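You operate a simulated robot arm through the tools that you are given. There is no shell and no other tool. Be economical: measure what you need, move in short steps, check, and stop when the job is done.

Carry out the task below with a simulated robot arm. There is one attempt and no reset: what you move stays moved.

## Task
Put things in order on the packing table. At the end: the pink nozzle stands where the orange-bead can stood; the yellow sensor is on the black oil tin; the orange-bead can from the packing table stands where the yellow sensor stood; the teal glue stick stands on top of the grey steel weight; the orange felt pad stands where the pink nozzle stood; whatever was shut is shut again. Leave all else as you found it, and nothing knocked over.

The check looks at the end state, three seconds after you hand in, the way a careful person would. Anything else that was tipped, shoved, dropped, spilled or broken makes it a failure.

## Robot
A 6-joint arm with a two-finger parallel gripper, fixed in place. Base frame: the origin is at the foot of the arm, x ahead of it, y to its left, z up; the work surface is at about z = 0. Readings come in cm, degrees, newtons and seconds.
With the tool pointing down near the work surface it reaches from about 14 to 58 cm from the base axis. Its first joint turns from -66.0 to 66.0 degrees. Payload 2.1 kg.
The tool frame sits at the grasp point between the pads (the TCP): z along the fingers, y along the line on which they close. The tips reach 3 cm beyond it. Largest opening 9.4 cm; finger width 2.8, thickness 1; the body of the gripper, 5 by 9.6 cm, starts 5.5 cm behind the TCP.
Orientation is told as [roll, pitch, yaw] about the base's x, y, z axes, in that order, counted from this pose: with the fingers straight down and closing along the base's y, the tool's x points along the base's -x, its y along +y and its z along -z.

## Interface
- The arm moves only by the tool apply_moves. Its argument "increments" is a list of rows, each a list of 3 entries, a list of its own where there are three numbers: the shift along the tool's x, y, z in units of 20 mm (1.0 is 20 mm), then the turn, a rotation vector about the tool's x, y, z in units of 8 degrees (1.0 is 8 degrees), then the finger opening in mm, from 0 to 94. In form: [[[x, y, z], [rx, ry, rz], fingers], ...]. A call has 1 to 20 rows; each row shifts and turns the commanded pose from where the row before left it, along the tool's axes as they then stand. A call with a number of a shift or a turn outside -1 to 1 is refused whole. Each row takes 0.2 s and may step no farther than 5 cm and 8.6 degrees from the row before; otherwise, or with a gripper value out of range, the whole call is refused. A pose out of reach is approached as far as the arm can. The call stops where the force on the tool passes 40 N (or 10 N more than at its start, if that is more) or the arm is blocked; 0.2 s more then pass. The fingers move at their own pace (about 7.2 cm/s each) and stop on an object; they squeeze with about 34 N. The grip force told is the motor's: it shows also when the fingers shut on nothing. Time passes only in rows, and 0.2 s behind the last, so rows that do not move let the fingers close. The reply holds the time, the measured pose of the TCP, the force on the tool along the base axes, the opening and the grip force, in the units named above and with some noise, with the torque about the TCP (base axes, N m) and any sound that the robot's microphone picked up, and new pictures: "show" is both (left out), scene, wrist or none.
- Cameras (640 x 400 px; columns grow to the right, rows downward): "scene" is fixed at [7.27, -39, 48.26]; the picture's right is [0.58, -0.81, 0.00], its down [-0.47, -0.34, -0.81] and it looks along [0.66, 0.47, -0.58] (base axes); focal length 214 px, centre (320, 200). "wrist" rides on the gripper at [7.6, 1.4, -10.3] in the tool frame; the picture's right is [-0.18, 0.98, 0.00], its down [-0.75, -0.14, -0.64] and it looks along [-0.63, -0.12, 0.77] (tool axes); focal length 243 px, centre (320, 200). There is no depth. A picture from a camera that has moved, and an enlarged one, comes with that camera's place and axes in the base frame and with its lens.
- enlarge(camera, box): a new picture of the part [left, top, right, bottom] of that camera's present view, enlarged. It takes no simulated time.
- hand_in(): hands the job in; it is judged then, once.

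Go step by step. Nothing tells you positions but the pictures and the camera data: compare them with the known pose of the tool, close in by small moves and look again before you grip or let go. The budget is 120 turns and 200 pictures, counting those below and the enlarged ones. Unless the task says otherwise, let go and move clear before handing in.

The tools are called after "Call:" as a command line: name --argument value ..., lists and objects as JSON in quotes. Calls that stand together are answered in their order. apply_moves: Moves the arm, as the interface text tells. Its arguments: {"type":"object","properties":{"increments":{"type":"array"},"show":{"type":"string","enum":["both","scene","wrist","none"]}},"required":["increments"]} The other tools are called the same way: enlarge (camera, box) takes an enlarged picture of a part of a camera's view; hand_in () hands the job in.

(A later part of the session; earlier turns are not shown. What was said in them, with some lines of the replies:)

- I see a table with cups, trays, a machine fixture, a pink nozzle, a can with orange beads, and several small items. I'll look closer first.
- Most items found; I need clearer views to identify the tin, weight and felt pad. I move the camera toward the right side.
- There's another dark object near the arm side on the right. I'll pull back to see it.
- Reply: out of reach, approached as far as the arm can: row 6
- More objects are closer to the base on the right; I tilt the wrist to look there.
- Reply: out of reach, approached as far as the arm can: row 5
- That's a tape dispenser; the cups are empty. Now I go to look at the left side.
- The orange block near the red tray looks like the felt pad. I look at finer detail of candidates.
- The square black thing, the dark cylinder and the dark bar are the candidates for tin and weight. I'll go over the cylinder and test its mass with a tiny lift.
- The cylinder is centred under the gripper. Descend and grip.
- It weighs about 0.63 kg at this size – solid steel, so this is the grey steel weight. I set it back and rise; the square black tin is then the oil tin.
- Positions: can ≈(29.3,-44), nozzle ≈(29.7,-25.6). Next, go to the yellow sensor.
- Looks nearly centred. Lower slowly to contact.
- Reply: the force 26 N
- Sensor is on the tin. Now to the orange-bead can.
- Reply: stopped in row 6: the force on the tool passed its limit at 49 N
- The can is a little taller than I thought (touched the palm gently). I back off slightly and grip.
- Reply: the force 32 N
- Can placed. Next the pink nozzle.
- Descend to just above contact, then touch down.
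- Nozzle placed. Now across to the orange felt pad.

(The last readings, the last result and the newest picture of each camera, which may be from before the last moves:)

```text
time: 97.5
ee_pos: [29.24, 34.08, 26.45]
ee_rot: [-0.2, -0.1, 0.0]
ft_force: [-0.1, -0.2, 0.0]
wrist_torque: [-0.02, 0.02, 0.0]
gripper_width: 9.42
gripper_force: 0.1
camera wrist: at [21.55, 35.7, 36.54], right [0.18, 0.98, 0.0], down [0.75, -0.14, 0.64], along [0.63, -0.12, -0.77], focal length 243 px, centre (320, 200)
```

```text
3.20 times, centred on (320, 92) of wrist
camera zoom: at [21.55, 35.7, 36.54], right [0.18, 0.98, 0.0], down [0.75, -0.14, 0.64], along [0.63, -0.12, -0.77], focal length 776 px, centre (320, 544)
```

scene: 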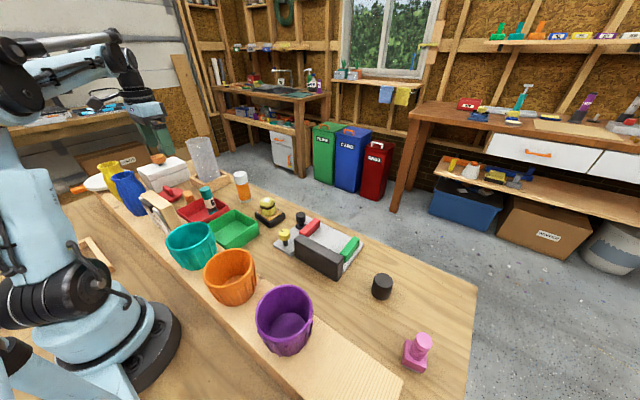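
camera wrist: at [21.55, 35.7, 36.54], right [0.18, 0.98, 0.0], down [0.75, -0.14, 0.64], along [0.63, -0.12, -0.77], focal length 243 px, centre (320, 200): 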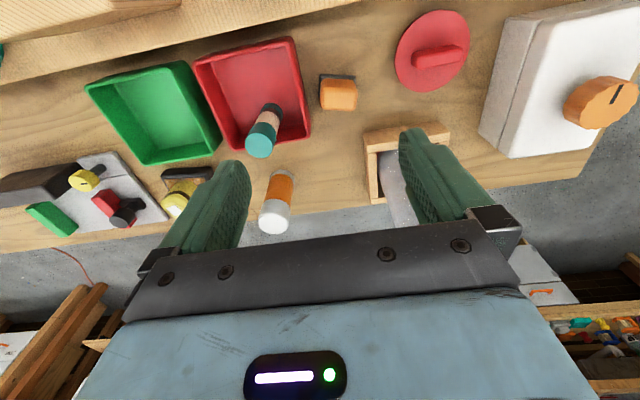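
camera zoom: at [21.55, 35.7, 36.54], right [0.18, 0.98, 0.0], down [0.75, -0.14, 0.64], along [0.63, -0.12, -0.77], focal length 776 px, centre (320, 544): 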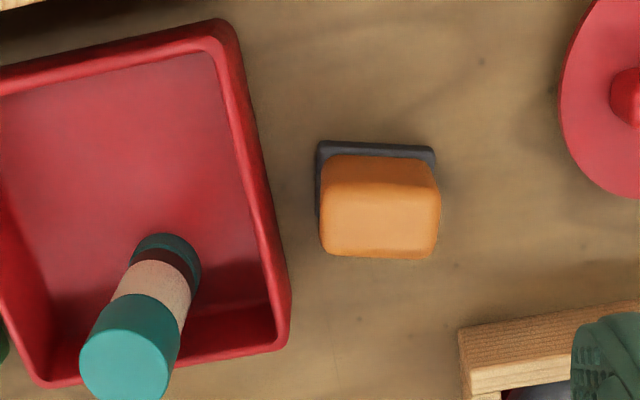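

The pad is about 4.2×2.6 cm and close to the red tray, so I'll grip it across its thin side, with the wrist turned ~76°.

Call:
apply_moves --increments '[[[-0.6, 0.5, 0], [0, 0, 0], 80], [[-0.53, 0.5, 0], [0, 0, 0], 80], [[0, 0, 0], [0, 0, -1], 80], [[0, 0, 0], [0, 0, -1], 80], [[0, 0, 0], [0, 0, -1], 80], [[0, 0, 0], [0, 0, -1], 80], [[0, 0, 0], [0, 0, -1], 80], [[0, 0, 0], [0, 0, -1], 80], [[0, 0, 0], [0, 0, -1], 80], [[0, 0, 0], [0, 0, -1], 80], [[0, 0, 0], [0, 0, -1], 80], [[0, 0, 0], [0, 0, -0.5], 80], [[0, 0, 0], [0, 0, 0], 80]]' --show "both"

```text
time: 100.3
ee_pos: [31.42, 36.1, 26.34]
ee_rot: [-0.3, 0.2, 76.2]
ft_force: [0.7, -0.1, -1.1]
wrist_torque: [-0.03, 0.0, -0.01]
gripper_width: 8.01
gripper_force: 0.1
camera wrist: at [28.29, 29.17, 36.58], right [-0.91, 0.41, 0.0], down [0.32, 0.7, 0.64], along [0.27, 0.58, -0.77], focal length 243 px, centre (320, 200)
```

scene: 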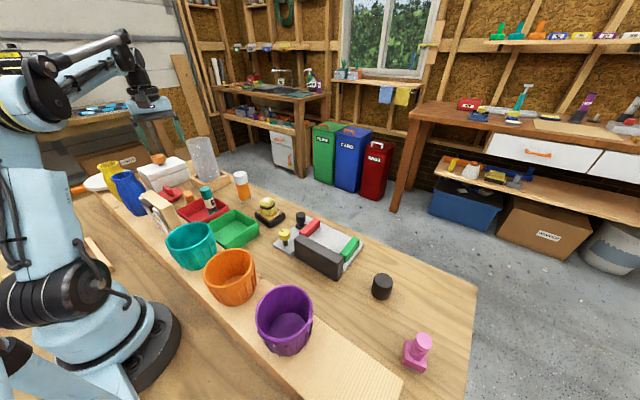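
wrist: 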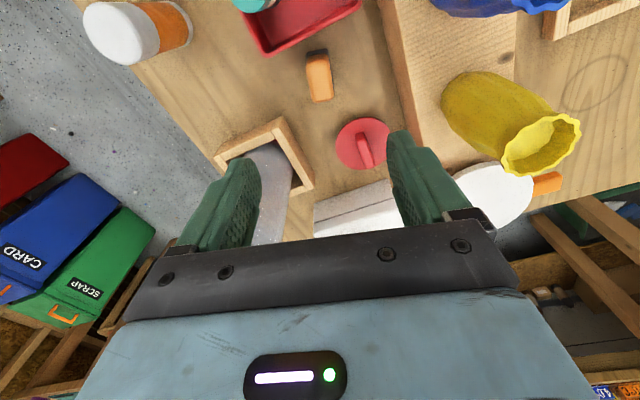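

Call:
enlarge --camera "wrist" --box '[272, 35, 368, 110]'

Call:
apply_moves --increments '[[[0, 0, 1], [0, 0, 0], 64], [[0, 0, 1], [0, 0, 0], 64], [[0, 0, 1], [0, 0, 0], 64], [[0, 0, 1], [0, 0, 0], 64], [[0, 0, 1], [0, 0, 0], 64], [[0, 0, 1], [0, 0, 0], 64]]' --show "both"

Call:
enlarge --camera "wrist" --box '[240, 50, 400, 170]'

```text
5.33 times, centred on (320, 72) of wrist
camera zoom: at [28.29, 29.17, 36.58], right [-0.91, 0.41, 0.0], down [0.32, 0.7, 0.64], along [0.27, 0.58, -0.77], focal length 1294 px, centre (320, 880)
```

zoom: 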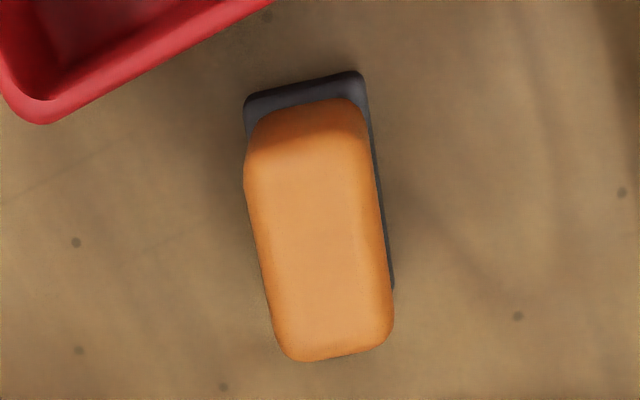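

```text
time: 101.7
ee_pos: [31.61, 35.95, 14.31]
ee_rot: [-0.1, 0.2, 76.1]
ft_force: [-0.3, 0.3, 0.1]
wrist_torque: [-0.02, 0.03, -0.01]
gripper_width: 6.39
gripper_force: 0.1
camera wrist: at [28.4, 29.06, 24.56], right [-0.91, 0.41, 0.0], down [0.32, 0.7, 0.64], along [0.27, 0.58, -0.77], focal length 243 px, centre (320, 200)
```

scene: 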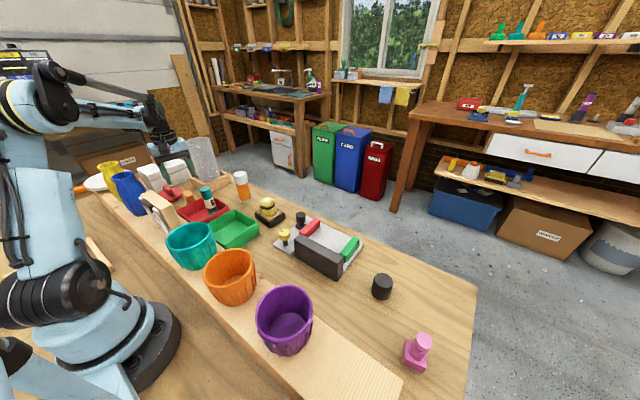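
wrist: 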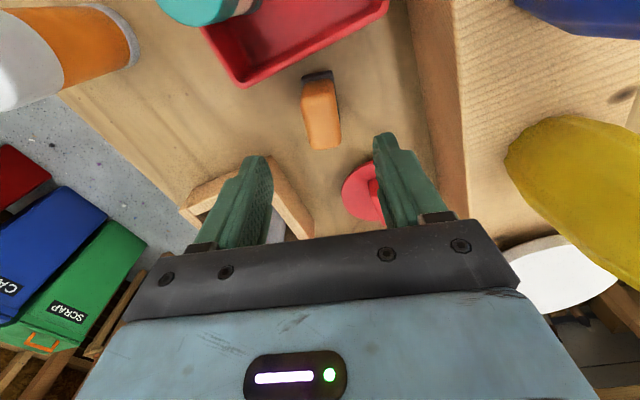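

```text
3.33 times, centred on (320, 110) of wrist
camera zoom: at [28.4, 29.06, 24.56], right [-0.91, 0.41, 0.0], down [0.32, 0.7, 0.64], along [0.27, 0.58, -0.77], focal length 809 px, centre (320, 500)
```

zoom: 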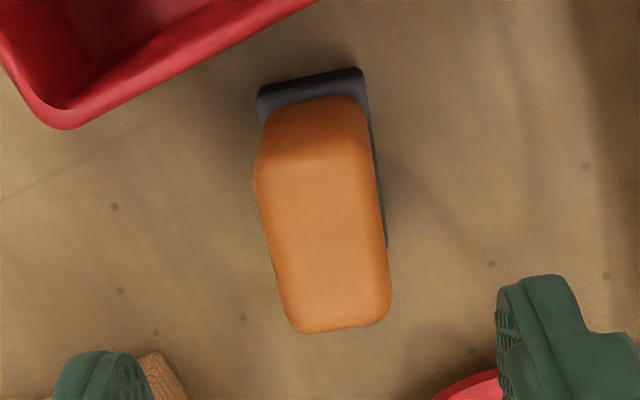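

Call:
apply_moves --increments '[[[-0.07, 0, 0.9], [0, 0, 0], 64], [[0, 0, 0.9], [0, 0, 0], 64], [[0, 0, 0.9], [0, 0, 0], 64], [[0, 0, 0.9], [0, 0, 0], 64], [[0, 0, 0.9], [0, 0, 0], 64], [[0, 0, 0], [0, 0, 0], 64]]' --show "both"

Call:
enlarge --camera "scene" --box '[130, 120, 258, 220]'

```text
time: 103.1
ee_pos: [31.52, 36.17, 5.23]
ee_rot: [-0.1, 0.2, 76.1]
ft_force: [0.0, 0.4, 0.9]
wrist_torque: [-0.01, -0.01, -0.01]
gripper_width: 6.4
gripper_force: 0.0
camera wrist: at [28.32, 29.23, 15.46], right [-0.91, 0.41, 0.0], down [0.32, 0.7, 0.64], along [0.27, 0.58, -0.77], focal length 243 px, centre (320, 200)
```

scene: 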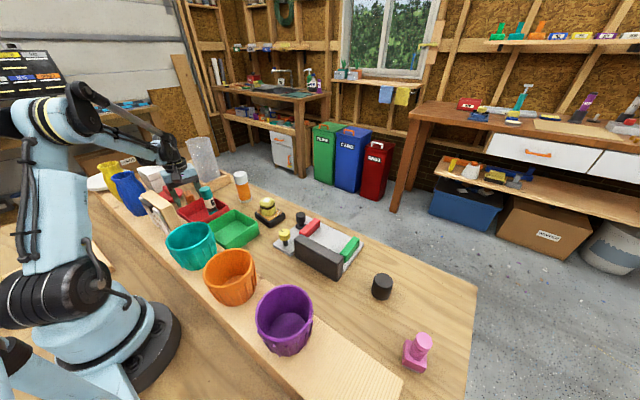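
wrist: 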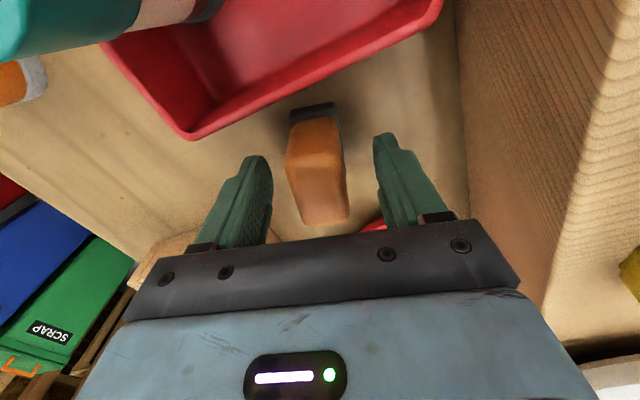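

```text
4.00 times, centred on (194, 170) of scene
camera zoom: at [7.27, -39.0, 48.26], right [0.58, -0.81, 0.0], down [-0.47, -0.34, -0.81], along [0.66, 0.47, -0.58], focal length 858 px, centre (824, 320)
```

zoom: 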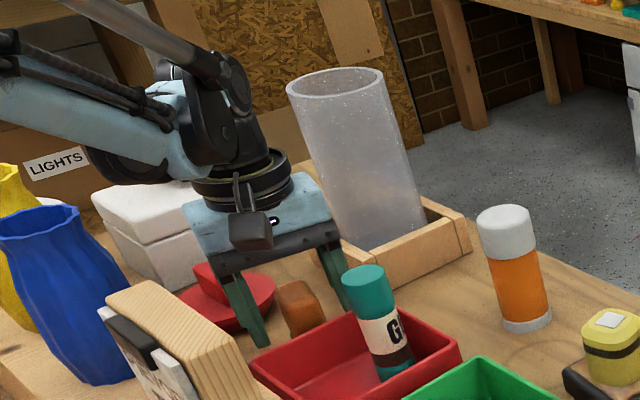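

Call:
apply_moves --increments '[[[0, 0, 0], [0, 0, 0], 0], [[0, 0, 0], [0, 0, 0], 0], [[0, 0, 0], [0, 0, 0], 0], [[0, 0, 0], [0, 0, 0], 0]]' --show "wrist"

Call:
apply_moves --increments '[[[0, 0, -0.5], [0, 0, 0], 0], [[0, 0, -0.9], [0, 0, 0], 0], [[0, 0, -1], [0, 0, 0], 0], [[0, 0, -1], [0, 0, 0], 0], [[0, 0, -1], [0, 0, 0], 0], [[0, 0, -1], [0, 0, 0], 0], [[0, 0, -1], [0, 0, 0], 0], [[0, 0, -1], [0, 0, 0], 0], [[0, 0, -1], [0, 0, 0], 0], [[0, 0, -1], [0, 0, 0], 0], [[0, 0, -1], [0, 0, 0], 0]]' --show "wrist"

```text
time: 104.1
ee_pos: [31.59, 36.21, 5.37]
ee_rot: [-0.3, 0.2, 76.1]
ft_force: [0.4, 0.1, -0.1]
wrist_torque: [-0.02, 0.01, 0.02]
gripper_width: 3.16
gripper_force: 33.5
camera wrist: at [28.32, 29.23, 15.48], right [-0.91, 0.41, 0.0], down [0.32, 0.7, 0.64], along [0.27, 0.58, -0.77], focal length 243 px, centre (320, 200)
```

wrist: 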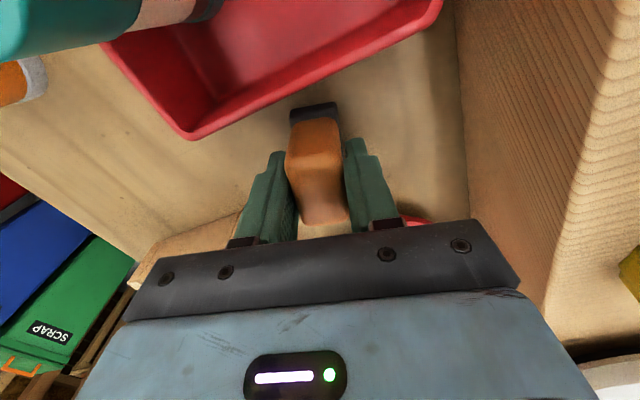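

```text
time: 106.5
ee_pos: [31.57, 36.37, 26.12]
ee_rot: [-0.1, 0.2, 76.0]
ft_force: [0.0, 0.4, -0.7]
wrist_torque: [-0.03, -0.01, 0.01]
gripper_width: 3.16
gripper_force: 34.1
camera wrist: at [28.36, 29.34, 36.29], right [-0.91, 0.41, 0.0], down [0.32, 0.7, 0.64], along [0.27, 0.58, -0.77], focal length 243 px, centre (320, 200)
```

wrist: 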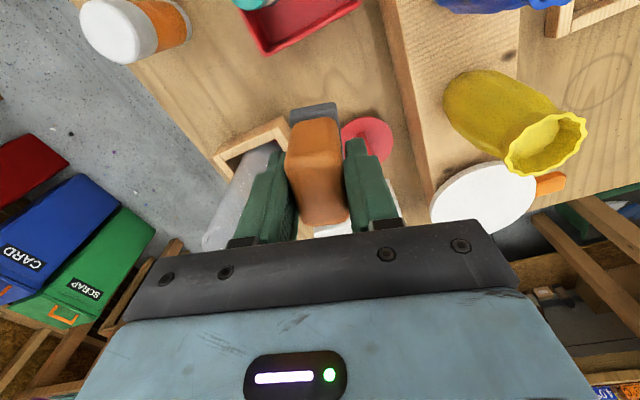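

Call:
apply_moves --increments '[[[0, 0, 0], [0, 0, 0.9], 0], [[0, 0, 0], [0, 0, 0.9], 0], [[0, 0, 0], [0, 0, 0.9], 0], [[0, 0, 0], [0, 0, 0.9], 0], [[0, 0, 0], [0, 0, 0.9], 0], [[0.773, -0.859, 0], [0, 0, 0], 0], [[0.773, -0.859, 0], [0, 0, 0], 0], [[0.773, -0.859, 0], [0, 0, 0], 0], [[0.773, -0.859, 0], [0, 0, 0], 0], [[0.773, -0.859, 0], [0, 0, 0], 0], [[0.773, -0.859, 0], [0, 0, 0], 0], [[0.773, -0.859, 0], [0, 0, 0], 0], [[0.773, -0.859, 0], [0, 0, 0], 0], [[0.773, -0.859, 0], [0, 0, 0], 0], [[0.773, -0.859, 0], [0, 0, 0], 0], [[0.773, -0.859, 0], [0, 0, 0], 0], [[0.773, -0.859, 0], [0, 0, 0], 0], [[0.773, -0.859, 0], [0, 0, 0], 0], [[0.773, -0.859, 0], [0, 0, 0], 0]]' --show "none"

Call:
apply_moves --increments '[[[0.773, -0.859, 0], [0, 0, 0], 0], [[0.773, -0.859, 0], [0, 0, 0], 0], [[0.773, -0.859, 0], [0, 0, 0], 0], [[0.773, -0.859, 0], [0, 0, 0], 0], [[0.773, -0.859, 0], [0, 0, 0], 0], [[0.773, -0.859, 0], [0, 0, 0], 0], [[0.773, -0.859, 0], [0, 0, 0], 0], [[0.773, -0.859, 0], [0, 0, 0], 0], [[0.773, -0.859, 0], [0, 0, 0], 0], [[0.773, -0.859, 0], [0, 0, 0], 0], [[0.773, -0.859, 0], [0, 0, 0], 0], [[0.773, -0.859, 0], [0, 0, 0], 0], [[0.773, -0.859, 0], [0, 0, 0], 0], [[0, 0, 0], [0, 0, 0], 0]]' --show "both"

```text
time: 110.5
ee_pos: [30.39, 3.76, 26.31]
ee_rot: [-0.3, 0.1, 40.3]
ft_force: [0.1, -0.6, -1.4]
wrist_torque: [0.0, 0.03, 0.03]
gripper_width: 3.16
gripper_force: 34.2
```

```text
time: 113.5
ee_pos: [29.61, -26.4, 26.37]
ee_rot: [-0.3, 0.1, 40.1]
ft_force: [0.1, 0.3, -0.8]
wrist_torque: [-0.02, 0.0, 0.0]
gripper_width: 3.19
gripper_force: 34.0
camera wrist: at [22.83, -30.0, 36.6], right [-0.49, 0.87, 0.0], down [0.67, 0.38, 0.64], along [0.56, 0.31, -0.77], focal length 243 px, centre (320, 200)
```

scene: 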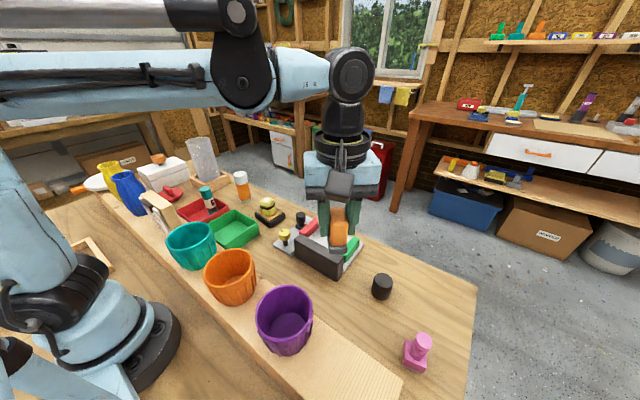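
wrist: 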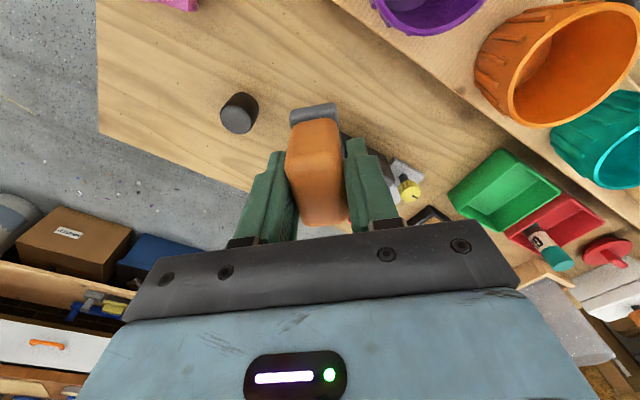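

Call:
apply_moves --increments '[[[-0.07, 0.2, 1], [0, 0, 0], 0], [[0, 0, 1], [0, 0, 0], 0], [[0, 0, 1], [0, 0, 0], 0], [[0, 0, 1], [0, 0, 0], 0], [[0, 0, 1], [0, 0, 0], 0], [[0, 0, 1], [0, 0, 0], 0], [[0, 0, 1], [0, 0, 0], 0], [[0, 0, 1], [0, 0, 0], 0], [[0, 0, 1], [0, 0, 0], 0], [[0, 0, 0.9], [0, 0, 0], 0], [[0, 0, 0.2], [0, 0, 0], 0], [[0, 0, 0], [0, 0, 0], 0]]' --show "both"

```text
time: 116.1
ee_pos: [29.46, -26.06, 5.98]
ee_rot: [-0.3, 0.1, 40.2]
ft_force: [0.5, 0.4, -0.9]
wrist_torque: [-0.03, 0.0, -0.04]
gripper_width: 3.17
gripper_force: 33.8
camera wrist: at [22.62, -29.72, 16.34], right [-0.49, 0.87, 0.0], down [0.67, 0.38, 0.64], along [0.56, 0.31, -0.77], focal length 243 px, centre (320, 200)
```

scene: 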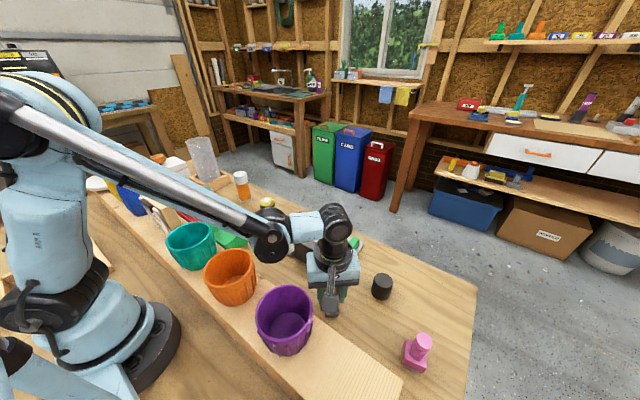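
wrist: 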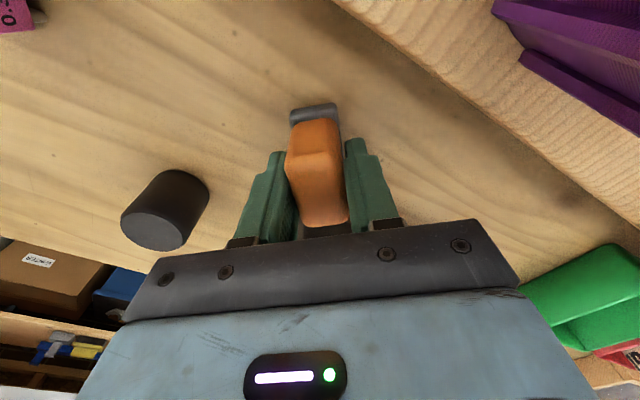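

Call:
apply_moves --increments '[[[0, 0, 0.2], [0, 0, 0], 0], [[0, 0, 0.07], [0, 0, 0], 0], [[0, 0, 0], [0, 0, 0], 0]]' --show "none"

Call:
apply_moves --increments '[[[0, 0, 0.06], [0, 0, 0], 0], [[0, 0, 0], [0, 0, 0], 0]]' --show "none"

```text
time: 116.9
ee_pos: [29.37, -25.96, 5.66]
ee_rot: [-0.2, 0.1, 40.2]
ft_force: [1.5, 0.8, -1.3]
wrist_torque: [0.01, 0.01, 0.0]
gripper_width: 3.18
gripper_force: 34.3
```

```text
time: 117.5
ee_pos: [29.31, -25.99, 5.56]
ee_rot: [-0.2, 0.1, 40.1]
ft_force: [-0.7, 0.1, -1.4]
wrist_torque: [0.0, 0.0, -0.05]
gripper_width: 3.14
gripper_force: 33.9
```

Call:
apply_moves --increments '[[[0, 0, 0.07], [0, 0, 0], 0], [[0, 0, 0.04], [0, 0, 0], 0], [[0, 0, 0], [0, 0, 0], 0]]' --show "none"

```text
time: 118.3
ee_pos: [29.24, -25.87, 5.49]
ee_rot: [-0.4, 0.1, 40.2]
ft_force: [0.4, -0.2, -0.6]
wrist_torque: [0.01, -0.01, -0.01]
gripper_width: 3.15
gripper_force: 34.2
```

Call:
apply_moves --increments '[[[0, 0, 0.06], [0, 0, 0], 0], [[0, 0, 0], [0, 0, 0], 0]]' --show "none"

```text
time: 118.9
ee_pos: [29.36, -25.98, 5.29]
ee_rot: [-0.3, 0.1, 40.0]
ft_force: [0.6, -0.6, 4.7]
wrist_torque: [-0.03, 0.16, 0.02]
gripper_width: 3.17
gripper_force: 33.9
```

Touchdown. Release and rise.

Call:
apply_moves --increments '[[[0, 0, 0], [0, 0, 0], 50], [[0, 0, 0], [0, 0, 0], 64], [[0, 0, 0], [0, 0, 0], 64], [[0, 0, -0.8], [0, 0, 0], 64], [[0, 0, -1], [0, 0, 0], 64], [[0, 0, -1], [0, 0, 0], 64], [[0, 0, -1], [0, 0, 0], 64], [[0, 0, -1], [0, 0, 0], 64], [[0, 0, -1], [0, 0, 0], 94], [[0, 0, -1], [0, 0, 0], 94], [[0, 0, -1], [0, 0, 0], 94], [[0, 0, -1], [0, 0, 0], 94], [[0, 0, -1], [0, 0, 0], 94], [[0, 0, -1], [0, 0, 0], 94]]' --show "both"

```text
time: 121.9
ee_pos: [29.46, -25.76, 27.04]
ee_rot: [-0.3, 0.1, 40.1]
ft_force: [-0.1, -0.8, 0.1]
wrist_torque: [0.01, 0.0, 0.0]
gripper_width: 9.4
gripper_force: 0.1
camera wrist: at [22.67, -29.44, 37.14], right [-0.49, 0.87, 0.0], down [0.67, 0.38, 0.64], along [0.56, 0.31, -0.77], focal length 243 px, centre (320, 200)
```

scene: 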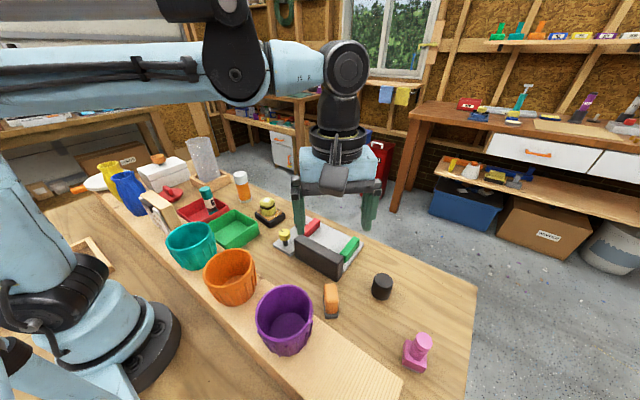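
wrist: 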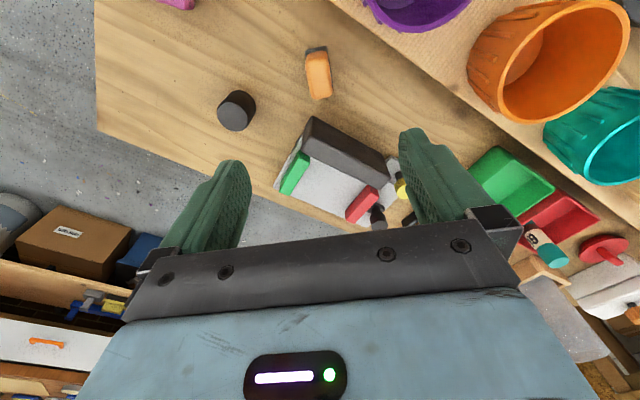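

Pad stands at the nozzle's place. Now the glue stick.

Call:
apply_moves --increments '[[[0, 0, 0], [0, 0, 0.85], 94], [[0, 0, 0], [0, 0, 0.85], 94], [[0, 0, 0], [0, 0, 0.8], 94], [[-0.42, 0.954, 0], [0, 0, 0], 94], [[-0.42, 0.954, 0], [0, 0, 0], 94], [[-0.42, 0.954, 0], [0, 0, 0], 94], [[-0.42, 0.954, 0], [0, 0, 0], 94], [[-0.42, 0.954, 0], [0, 0, 0], 94], [[-0.42, 0.954, 0], [0, 0, 0], 94], [[-0.42, 0.954, 0], [0, 0, 0], 94], [[-0.42, 0.954, 0], [0, 0, 0], 94], [[-0.42, 0.954, 0], [0, 0, 0], 94], [[-0.42, 0.954, 0], [0, 0, 0], 94], [[-0.42, 0.954, 0], [0, 0, 0], 94], [[-0.42, 0.954, 0], [0, 0, 0], 94], [[-0.42, 0.954, 0], [0, 0, 0], 94]]' --show "none"

Call:
apply_moves --increments '[[[-0.42, 0.954, 0], [0, 0, 0], 94], [[-0.42, 0.954, 0], [0, 0, 0], 94], [[-0.42, 0.954, 0], [0, 0, 0], 94], [[-0.42, 0.954, 0], [0, 0, 0], 94], [[-0.42, 0.954, 0], [0, 0, 0], 94], [[-0.42, 0.954, 0], [0, 0, 0], 94], [[-0.42, 0.954, 0], [0, 0, 0], 94], [[-0.42, 0.954, 0], [0, 0, 0], 94], [[-0.42, 0.954, 0], [0, 0, 0], 94], [[-0.42, 0.954, 0], [0, 0, 0], 94], [[-0.42, 0.954, 0], [0, 0, 0], 94], [[-0.42, 0.954, 0], [0, 0, 0], 94], [[0, 0, 1], [0, 0, 0], 94], [[0, 0, 1], [0, 0, 0], 94], [[0, 0, 1], [0, 0, 0], 94], [[0, 0, 0], [0, 0, 0], 94]]' --show "both"

Call:
enlarge --camera "wrist" --box '[240, 40, 400, 160]'

```text
time: 125.3
ee_pos: [31.04, 1.44, 26.96]
ee_rot: [-0.3, 0.1, 20.1]
ft_force: [-0.3, -0.1, 0.0]
wrist_torque: [0.06, -0.01, 0.03]
gripper_width: 9.4
gripper_force: 0.0
```

```text
time: 128.7
ee_pos: [32.7, 26.24, 20.66]
ee_rot: [-0.3, 0.0, 20.1]
ft_force: [-0.1, 0.1, 0.7]
wrist_torque: [0.04, -0.03, -0.01]
gripper_width: 9.38
gripper_force: 0.0
camera wrist: at [25.02, 25.1, 30.86], right [-0.17, 0.99, 0.0], down [0.76, 0.13, 0.64], along [0.63, 0.1, -0.77], focal length 243 px, centre (320, 200)
```

scene: 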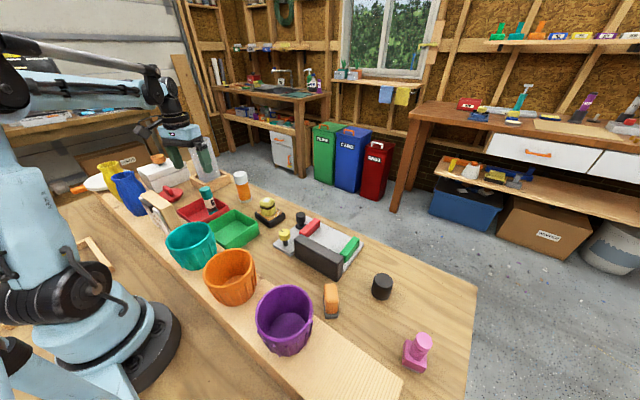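
wrist: 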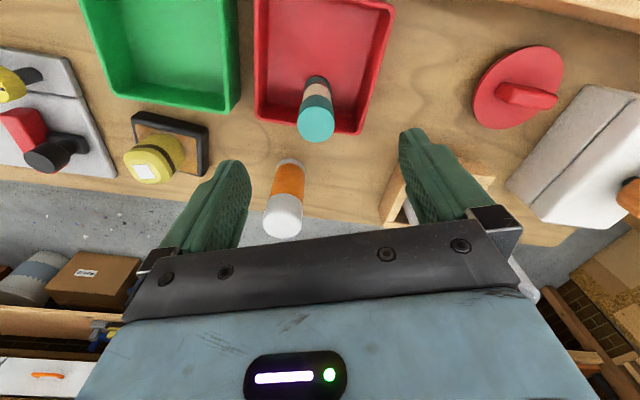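

```text
3.33 times, centred on (320, 100) of wrist
camera zoom: at [25.02, 25.1, 30.86], right [-0.17, 0.99, 0.0], down [0.76, 0.13, 0.64], along [0.63, 0.1, -0.77], focal length 809 px, centre (320, 533)
```

zoom: 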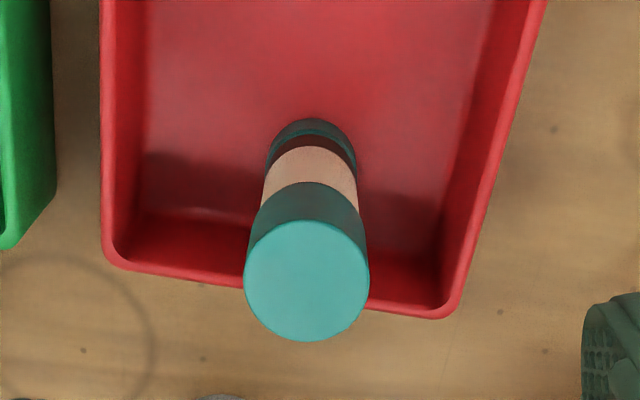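

Call:
apply_moves --increments '[[[-0.19, -0.2, 1], [0, 0, 0], 70], [[0, 0, 1], [0, 0, 0], 70], [[0, 0, 1], [0, 0, 0], 70], [[0, 0, 0.3], [0, 0, 0], 70], [[0, 0, 0], [0, 0, 0], 70]]' --show "wrist"

```text
time: 129.9
ee_pos: [33.16, 25.9, 14.04]
ee_rot: [-0.4, 0.0, 20.1]
ft_force: [0.7, 0.4, -0.4]
wrist_torque: [-0.01, -0.03, -0.03]
gripper_width: 7.0
gripper_force: 0.0
camera wrist: at [25.52, 24.72, 24.19], right [-0.17, 0.99, 0.0], down [0.76, 0.13, 0.64], along [0.63, 0.1, -0.77], focal length 243 px, centre (320, 200)
```

wrist: 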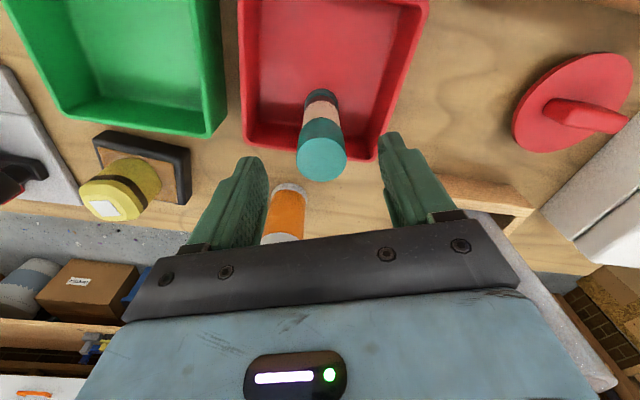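

Call:
apply_moves --increments '[[[0, 0, 0.8], [0, 0, 0], 70], [[0, 0, 0.8], [0, 0, 0], 70], [[0, 0, 0.8], [0, 0, 0], 70], [[0, 0, 0.5], [0, 0, 0], 70], [[0, 0, 0], [0, 0, 0], 70]]' --show "wrist"

Call:
enlarge --camera "scene" --box '[150, 130, 278, 230]'

```text
time: 131.1
ee_pos: [33.17, 25.87, 8.2]
ee_rot: [-0.2, 0.0, 20.0]
ft_force: [-0.8, -1.1, 0.3]
wrist_torque: [0.04, 0.02, -0.02]
gripper_width: 6.98
gripper_force: 0.0
camera wrist: at [25.54, 24.74, 18.42], right [-0.17, 0.99, 0.0], down [0.76, 0.13, 0.64], along [0.63, 0.1, -0.77], focal length 243 px, centre (320, 200)
```

wrist: 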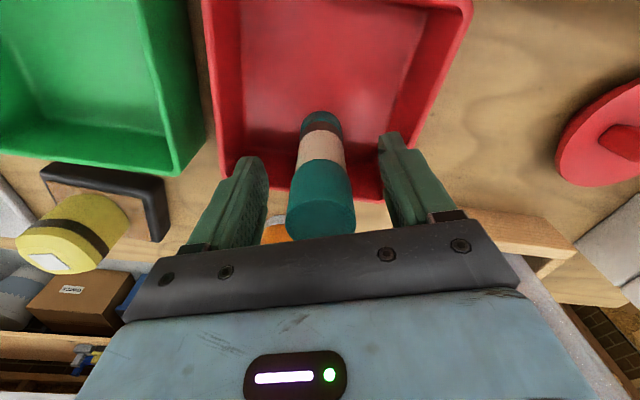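

```text
4.00 times, centred on (214, 180) of scene
camera zoom: at [7.27, -39.0, 48.26], right [0.58, -0.81, 0.0], down [-0.47, -0.34, -0.81], along [0.66, 0.47, -0.58], focal length 858 px, centre (744, 280)
```

zoom: 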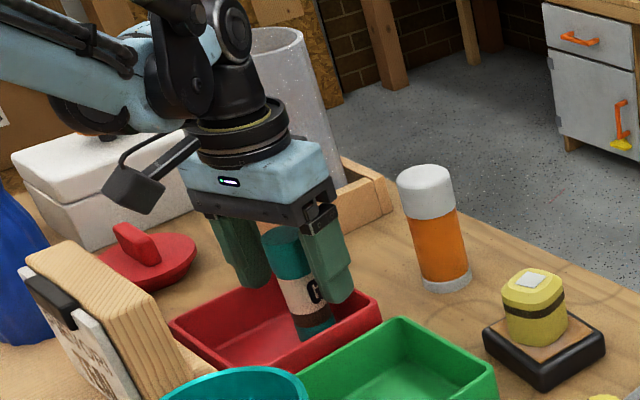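

Call:
apply_moves --increments '[[[0, 0, 0], [0, 0, 0], 0], [[0, 0, 0], [0, 0, 0], 0], [[0, 0, 0], [0, 0, 0], 0], [[0, 0, 0], [0, 0, 0], 0], [[0, 0, -0.4], [0, 0, 0], 0], [[0, 0, -0.8], [0, 0, 0], 0], [[0, 0, -1], [0, 0, 0], 0], [[0, 0, -1], [0, 0, 0], 0], [[0, 0, -1], [0, 0, 0], 0], [[0, 0, -1], [0, 0, 0], 0], [[0, 0, -1], [0, 0, 0], 0], [[0, 0, -1], [0, 0, 0], 0]]' --show "both"

```text
time: 133.7
ee_pos: [33.0, 25.87, 22.68]
ee_rot: [-0.3, 0.0, 20.1]
ft_force: [-0.1, 0.1, -0.6]
wrist_torque: [-0.01, 0.0, -0.02]
gripper_width: 3.11
gripper_force: 34.3
camera wrist: at [25.37, 24.71, 32.78], right [-0.17, 0.99, 0.0], down [0.76, 0.13, 0.64], along [0.63, 0.1, -0.77], focal length 243 px, centre (320, 200)
```

scene: 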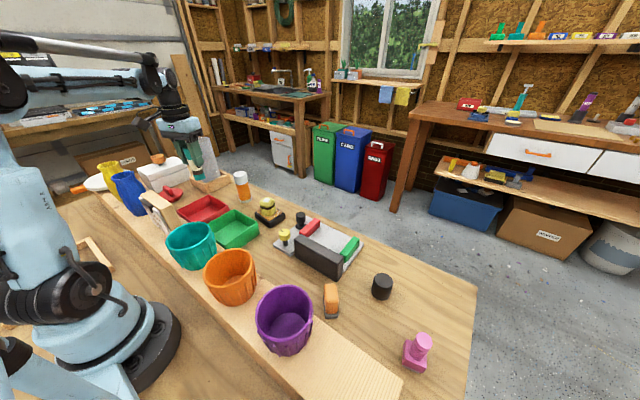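
wrist: 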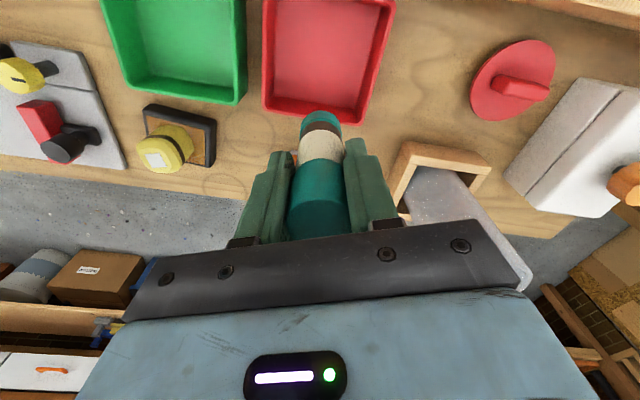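

Call:
apply_moves --increments '[[[0.233, -0.939, 0], [0, 0, 0], 0], [[0.233, -0.939, 0], [0, 0, 0], 0], [[0.233, -0.939, 0], [0, 0, 0], 0], [[0.233, -0.939, 0], [0, 0, 0], 0], [[0.233, -0.939, 0], [0, 0, 0], 0], [[0.233, -0.939, 0], [0, 0, 0], 0], [[0.233, -0.939, 0], [0, 0, 0], 0], [[0.233, -0.939, 0], [0, 0, 0], 0], [[0.233, -0.939, 0], [0, 0, 0], 0], [[0.233, -0.939, 0], [0, 0, 0], 0], [[0.233, -0.939, 0], [0, 0, 0], 0], [[0.233, -0.939, 0], [0, 0, 0], 0], [[0.233, -0.939, 0], [0, 0, 0], 0], [[0.233, -0.939, 0], [0, 0, 0], 0], [[0.233, -0.939, 0], [0, 0, 0], 0], [[0.233, -0.939, 0], [0, 0, 0], 0], [[0.233, -0.939, 0], [0, 0, 0], 0], [[0.233, -0.939, 0], [0, 0, 0], 0], [[0.233, -0.939, 0], [0, 0, 0], 0]]' --show "none"

Call:
apply_moves --increments '[[[0.233, -0.939, 0], [0, 0, 0], 0], [[0.233, -0.939, 0], [0, 0, 0], 0], [[0.233, -0.939, 0], [0, 0, 0], 0], [[0.233, -0.939, 0], [0, 0, 0], 0], [[0.233, -0.939, 0], [0, 0, 0], 0], [[0.233, -0.939, 0], [0, 0, 0], 0], [[0.233, -0.939, 0], [0, 0, 0], 0], [[0.233, -0.939, 0], [0, 0, 0], 0], [[0.233, -0.939, 0], [0, 0, 0], 0], [[0.233, -0.939, 0], [0, 0, 0], 0], [[0.233, -0.939, 0], [0, 0, 0], 0], [[0.233, -0.939, 0], [0, 0, 0], 0], [[0, 0, 0.9], [0, 0, 0], 0], [[0, 0, 0.9], [0, 0, 0], 0], [[0, 0, 0.9], [0, 0, 0], 0], [[0, 0, 0], [0, 0, 0], 0]]' --show "both"

Call:
enlarge --camera "scene" --box '[340, 210, 436, 310]'

```text
time: 137.7
ee_pos: [37.26, -10.54, 22.73]
ee_rot: [-0.4, 0.0, 20.2]
ft_force: [0.3, 0.3, 0.3]
wrist_torque: [0.03, 0.01, 0.01]
gripper_width: 3.14
gripper_force: 34.4
```

```text
time: 141.1
ee_pos: [39.55, -33.77, 17.38]
ee_rot: [-0.3, 0.0, 20.2]
ft_force: [1.2, 0.3, -0.9]
wrist_torque: [0.03, -0.01, 0.02]
gripper_width: 3.12
gripper_force: 33.4
camera wrist: at [31.81, -35.03, 27.57], right [-0.17, 0.99, 0.0], down [0.76, 0.13, 0.64], along [0.63, 0.1, -0.77], focal length 243 px, centre (320, 200)
```

scene: 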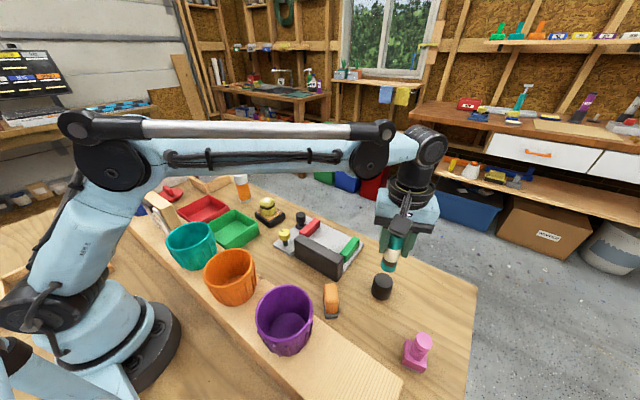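
wrist: 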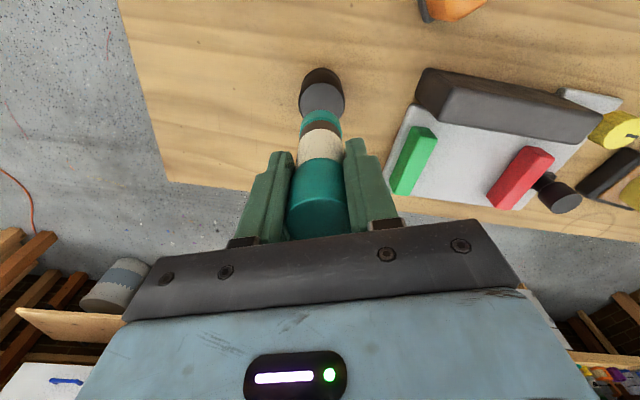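

```text
4.00 times, centred on (388, 260) of scene
camera zoom: at [7.27, -39.0, 48.26], right [0.58, -0.81, 0.0], down [-0.47, -0.34, -0.81], along [0.66, 0.47, -0.58], focal length 858 px, centre (48, -40)
```

zoom: 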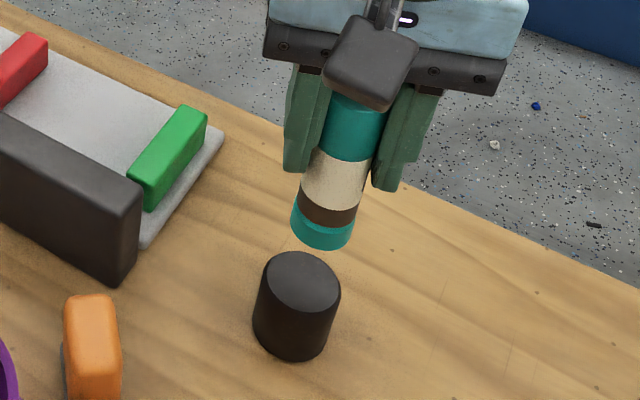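

Call:
apply_moves --increments '[[[0.1, 0.03, 0.7], [0, 0, 0], 0], [[0, 0, 0.7], [0, 0, 0], 0], [[0, 0, 0.5], [0, 0, 0], 0], [[0, 0, 0], [0, 0, 0], 0]]' --show "wrist"

Call:
enlarge --camera "scene" --box '[350, 230, 414, 310]'

Call:
enlarge --camera "wrist" --box '[260, 50, 380, 150]'

```text
time: 142.1
ee_pos: [39.34, -33.78, 13.72]
ee_rot: [-0.3, 0.0, 20.0]
ft_force: [-0.8, -0.6, -0.5]
wrist_torque: [0.0, -0.01, -0.01]
gripper_width: 3.13
gripper_force: 33.6
camera wrist: at [31.66, -34.97, 23.83], right [-0.17, 0.99, 0.0], down [0.76, 0.13, 0.64], along [0.63, 0.1, -0.77], focal length 243 px, centre (320, 200)
```

wrist: 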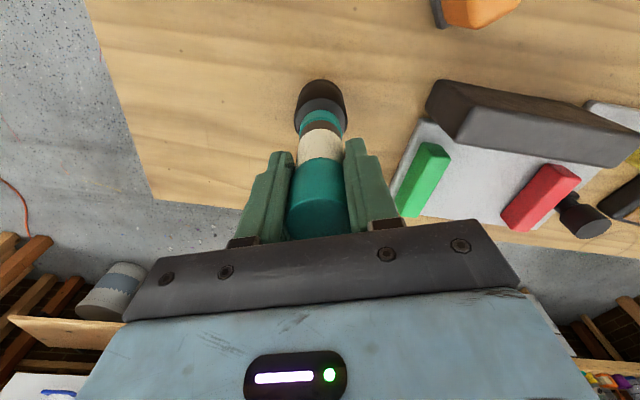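

```text
5.00 times, centred on (382, 270) of scene
camera zoom: at [7.27, -39.0, 48.26], right [0.58, -0.81, 0.0], down [-0.47, -0.34, -0.81], along [0.66, 0.47, -0.58], focal length 1072 px, centre (10, -150)
```

zoom: 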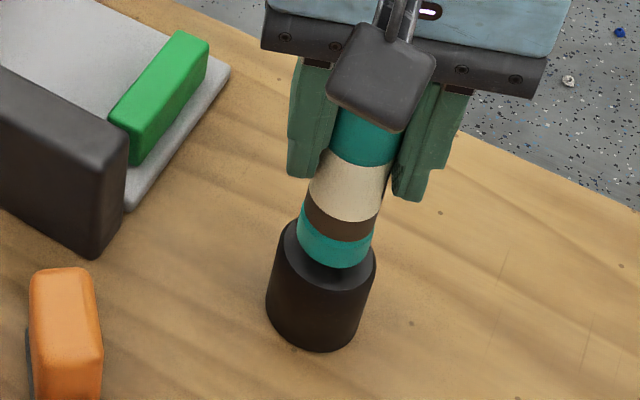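

```text
4.00 times, centred on (320, 100) of wrist
camera zoom: at [31.66, -34.97, 23.83], right [-0.17, 0.99, 0.0], down [0.76, 0.13, 0.64], along [0.63, 0.1, -0.77], focal length 970 px, centre (320, 600)
```

zoom: 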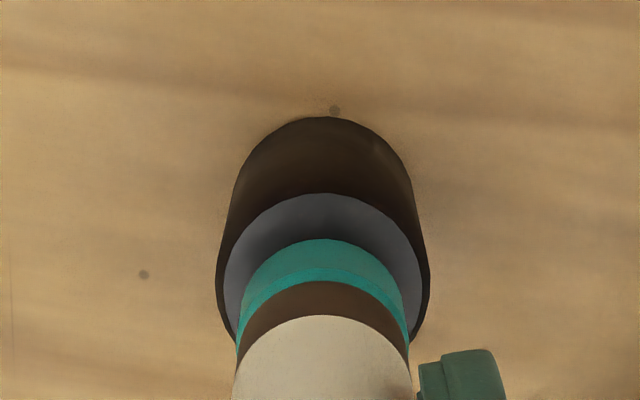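

Call:
apply_moves --increments '[[[-0.02, 0.06, 0.25], [0, 0, 0], 0], [[0, 0, 0.1], [0, 0, 0], 0], [[0, 0, 0], [0, 0, 0], 0]]' --show "none"

Call:
enlarge --camera "scene" --box '[350, 230, 414, 310]'

Call:
enlarge --camera "wrist" --box '[260, 50, 380, 150]'

```text
time: 142.9
ee_pos: [39.38, -33.63, 12.95]
ee_rot: [-0.3, 0.0, 20.2]
ft_force: [0.7, 0.9, -0.1]
wrist_torque: [-0.03, -0.01, 0.01]
gripper_width: 3.13
gripper_force: 33.5
```

```text
5.00 times, centred on (382, 270) of scene
camera zoom: at [7.27, -39.0, 48.26], right [0.58, -0.81, 0.0], down [-0.47, -0.34, -0.81], along [0.66, 0.47, -0.58], focal length 1072 px, centre (10, -150)
```

zoom: 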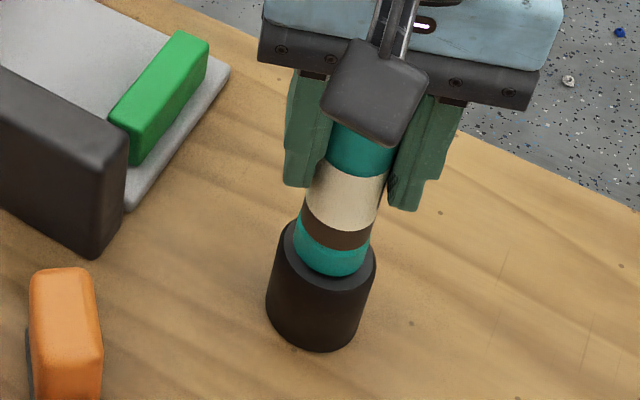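

```text
4.00 times, centred on (320, 100) of wrist
camera zoom: at [31.69, -34.92, 23.11], right [-0.17, 0.99, 0.0], down [0.76, 0.13, 0.64], along [0.63, 0.1, -0.77], focal length 970 px, centre (320, 600)
```

zoom: 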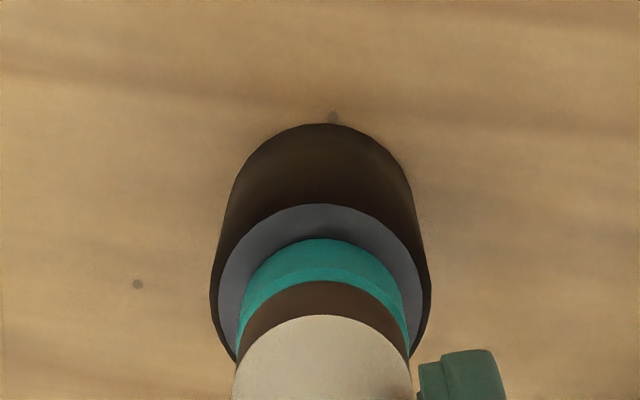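

Call:
apply_moves --increments '[[[0, 0, 0.07], [0, 0, 0], 0], [[0, 0, 0.03], [0, 0, 0], 0], [[0, 0, 0], [0, 0, 0], 0]]' --show "none"

```text
time: 143.7
ee_pos: [39.41, -33.8, 12.81]
ee_rot: [-0.3, 0.0, 20.1]
ft_force: [0.6, 0.2, 0.1]
wrist_torque: [0.0, 0.0, -0.02]
gripper_width: 3.12
gripper_force: 34.0
```

Call:
apply_moves --increments '[[[0, 0, 0.05], [0, 0, 0], 0], [[0, 0, 0.03], [0, 0, 0], 0], [[0, 0, 0], [0, 0, 0], 0]]' --show "none"

```text
time: 144.5
ee_pos: [39.38, -33.76, 12.82]
ee_rot: [-0.2, -0.2, 20.1]
ft_force: [3.5, -1.7, 30.3]
wrist_torque: [0.03, -0.26, 0.02]
gripper_width: 3.07
gripper_force: 34.2
```

Contact. Ease slightly and release, then rise.

Call:
apply_moves --increments '[[[0, 0, -0.05], [0, 0, 0], 0], [[0, 0, 0], [0, 0, 0], 0], [[0, 0, 0], [0, 0, 0], 45], [[0, 0, 0], [0, 0, 0], 70], [[0, 0, 0], [0, 0, 0], 70], [[0, 0, -0.7], [0, 0, 0], 70], [[0, 0, -1], [0, 0, 0], 70], [[0, 0, -1], [0, 0, 0], 70], [[0, 0, -1], [0, 0, 0], 70], [[0, 0, -1], [0, 0, 0], 70], [[0, 0, -1], [0, 0, 0], 70], [[0, 0, -1], [0, 0, 0], 70]]' --show "both"

Call:
enlarge --camera "scene" --box '[300, 230, 460, 380]'

Call:
enlarge --camera "scene" --box '[80, 120, 320, 270]'

```text
time: 147.1
ee_pos: [39.33, -33.64, 26.18]
ee_rot: [-0.3, 0.0, 20.2]
ft_force: [0.3, -0.7, -0.7]
wrist_torque: [-0.01, 0.02, 0.0]
gripper_width: 6.98
gripper_force: 0.0
camera wrist: at [31.67, -34.82, 36.36], right [-0.17, 0.99, 0.0], down [0.76, 0.13, 0.64], along [0.63, 0.1, -0.77], focal length 243 px, centre (320, 200)
```

scene: 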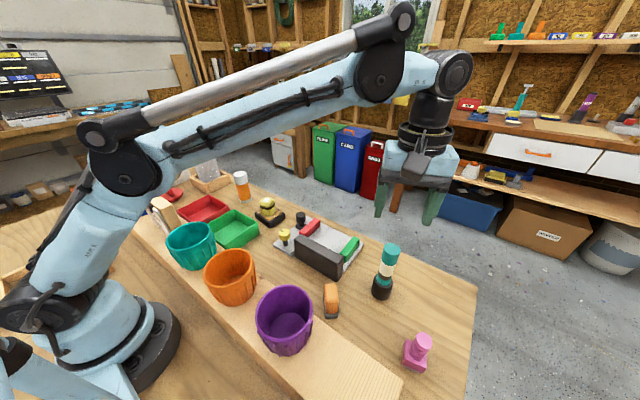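
wrist: 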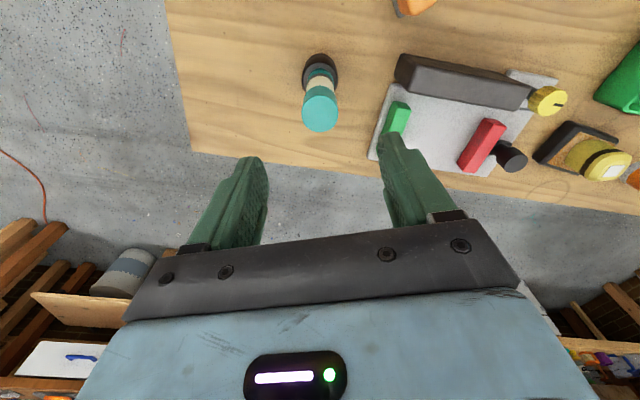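

```text
2.67 times, centred on (380, 305) of scene
camera zoom: at [7.27, -39.0, 48.26], right [0.58, -0.81, 0.0], down [-0.47, -0.34, -0.81], along [0.66, 0.47, -0.58], focal length 572 px, centre (160, -80)
```

zoom: 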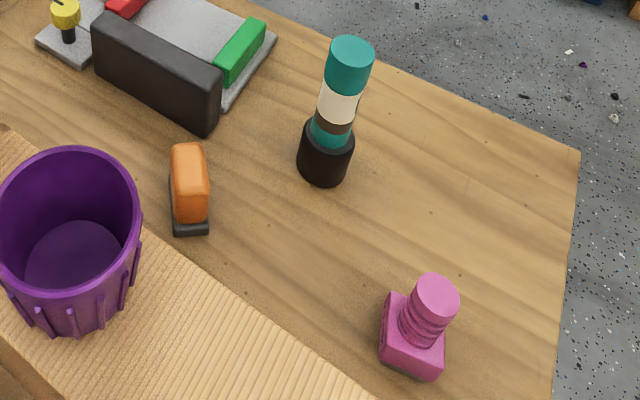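

```text
2.67 times, centred on (200, 195) of scene
camera zoom: at [7.27, -39.0, 48.26], right [0.58, -0.81, 0.0], down [-0.47, -0.34, -0.81], along [0.66, 0.47, -0.58], focal length 572 px, centre (640, 213)
```

zoom: 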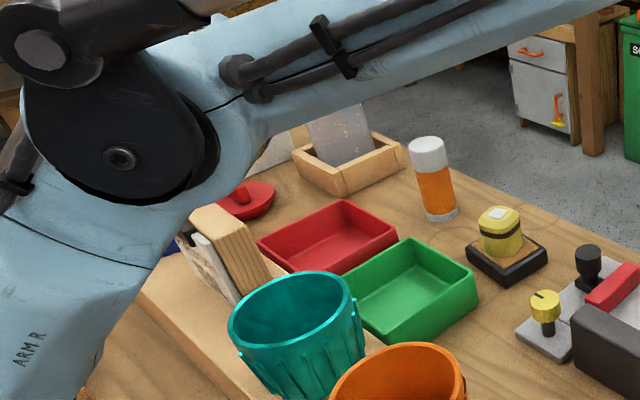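

Everything is standing where it should be, nothing was opened, and the arm is clear, so I'm handing in.

Call:
hand_in

```text
The job is handed in.
```

I finished all five placements and handed the job in. Nothing was opened, so nothing needed shutting, and in the final pictures every object I moved was standing upright.

Two identifications were judgement calls:
- **Grey steel weight:** I took this to be the dark cylinder. I lifted it about 1 cm, found it weighs roughly 0.63 kg, which fits solid steel, and set it back down.
- **Black oil tin:** I took this to be the square black object with the tan top. Nothing confirmed this directly; it was the only black piece left that fitted.
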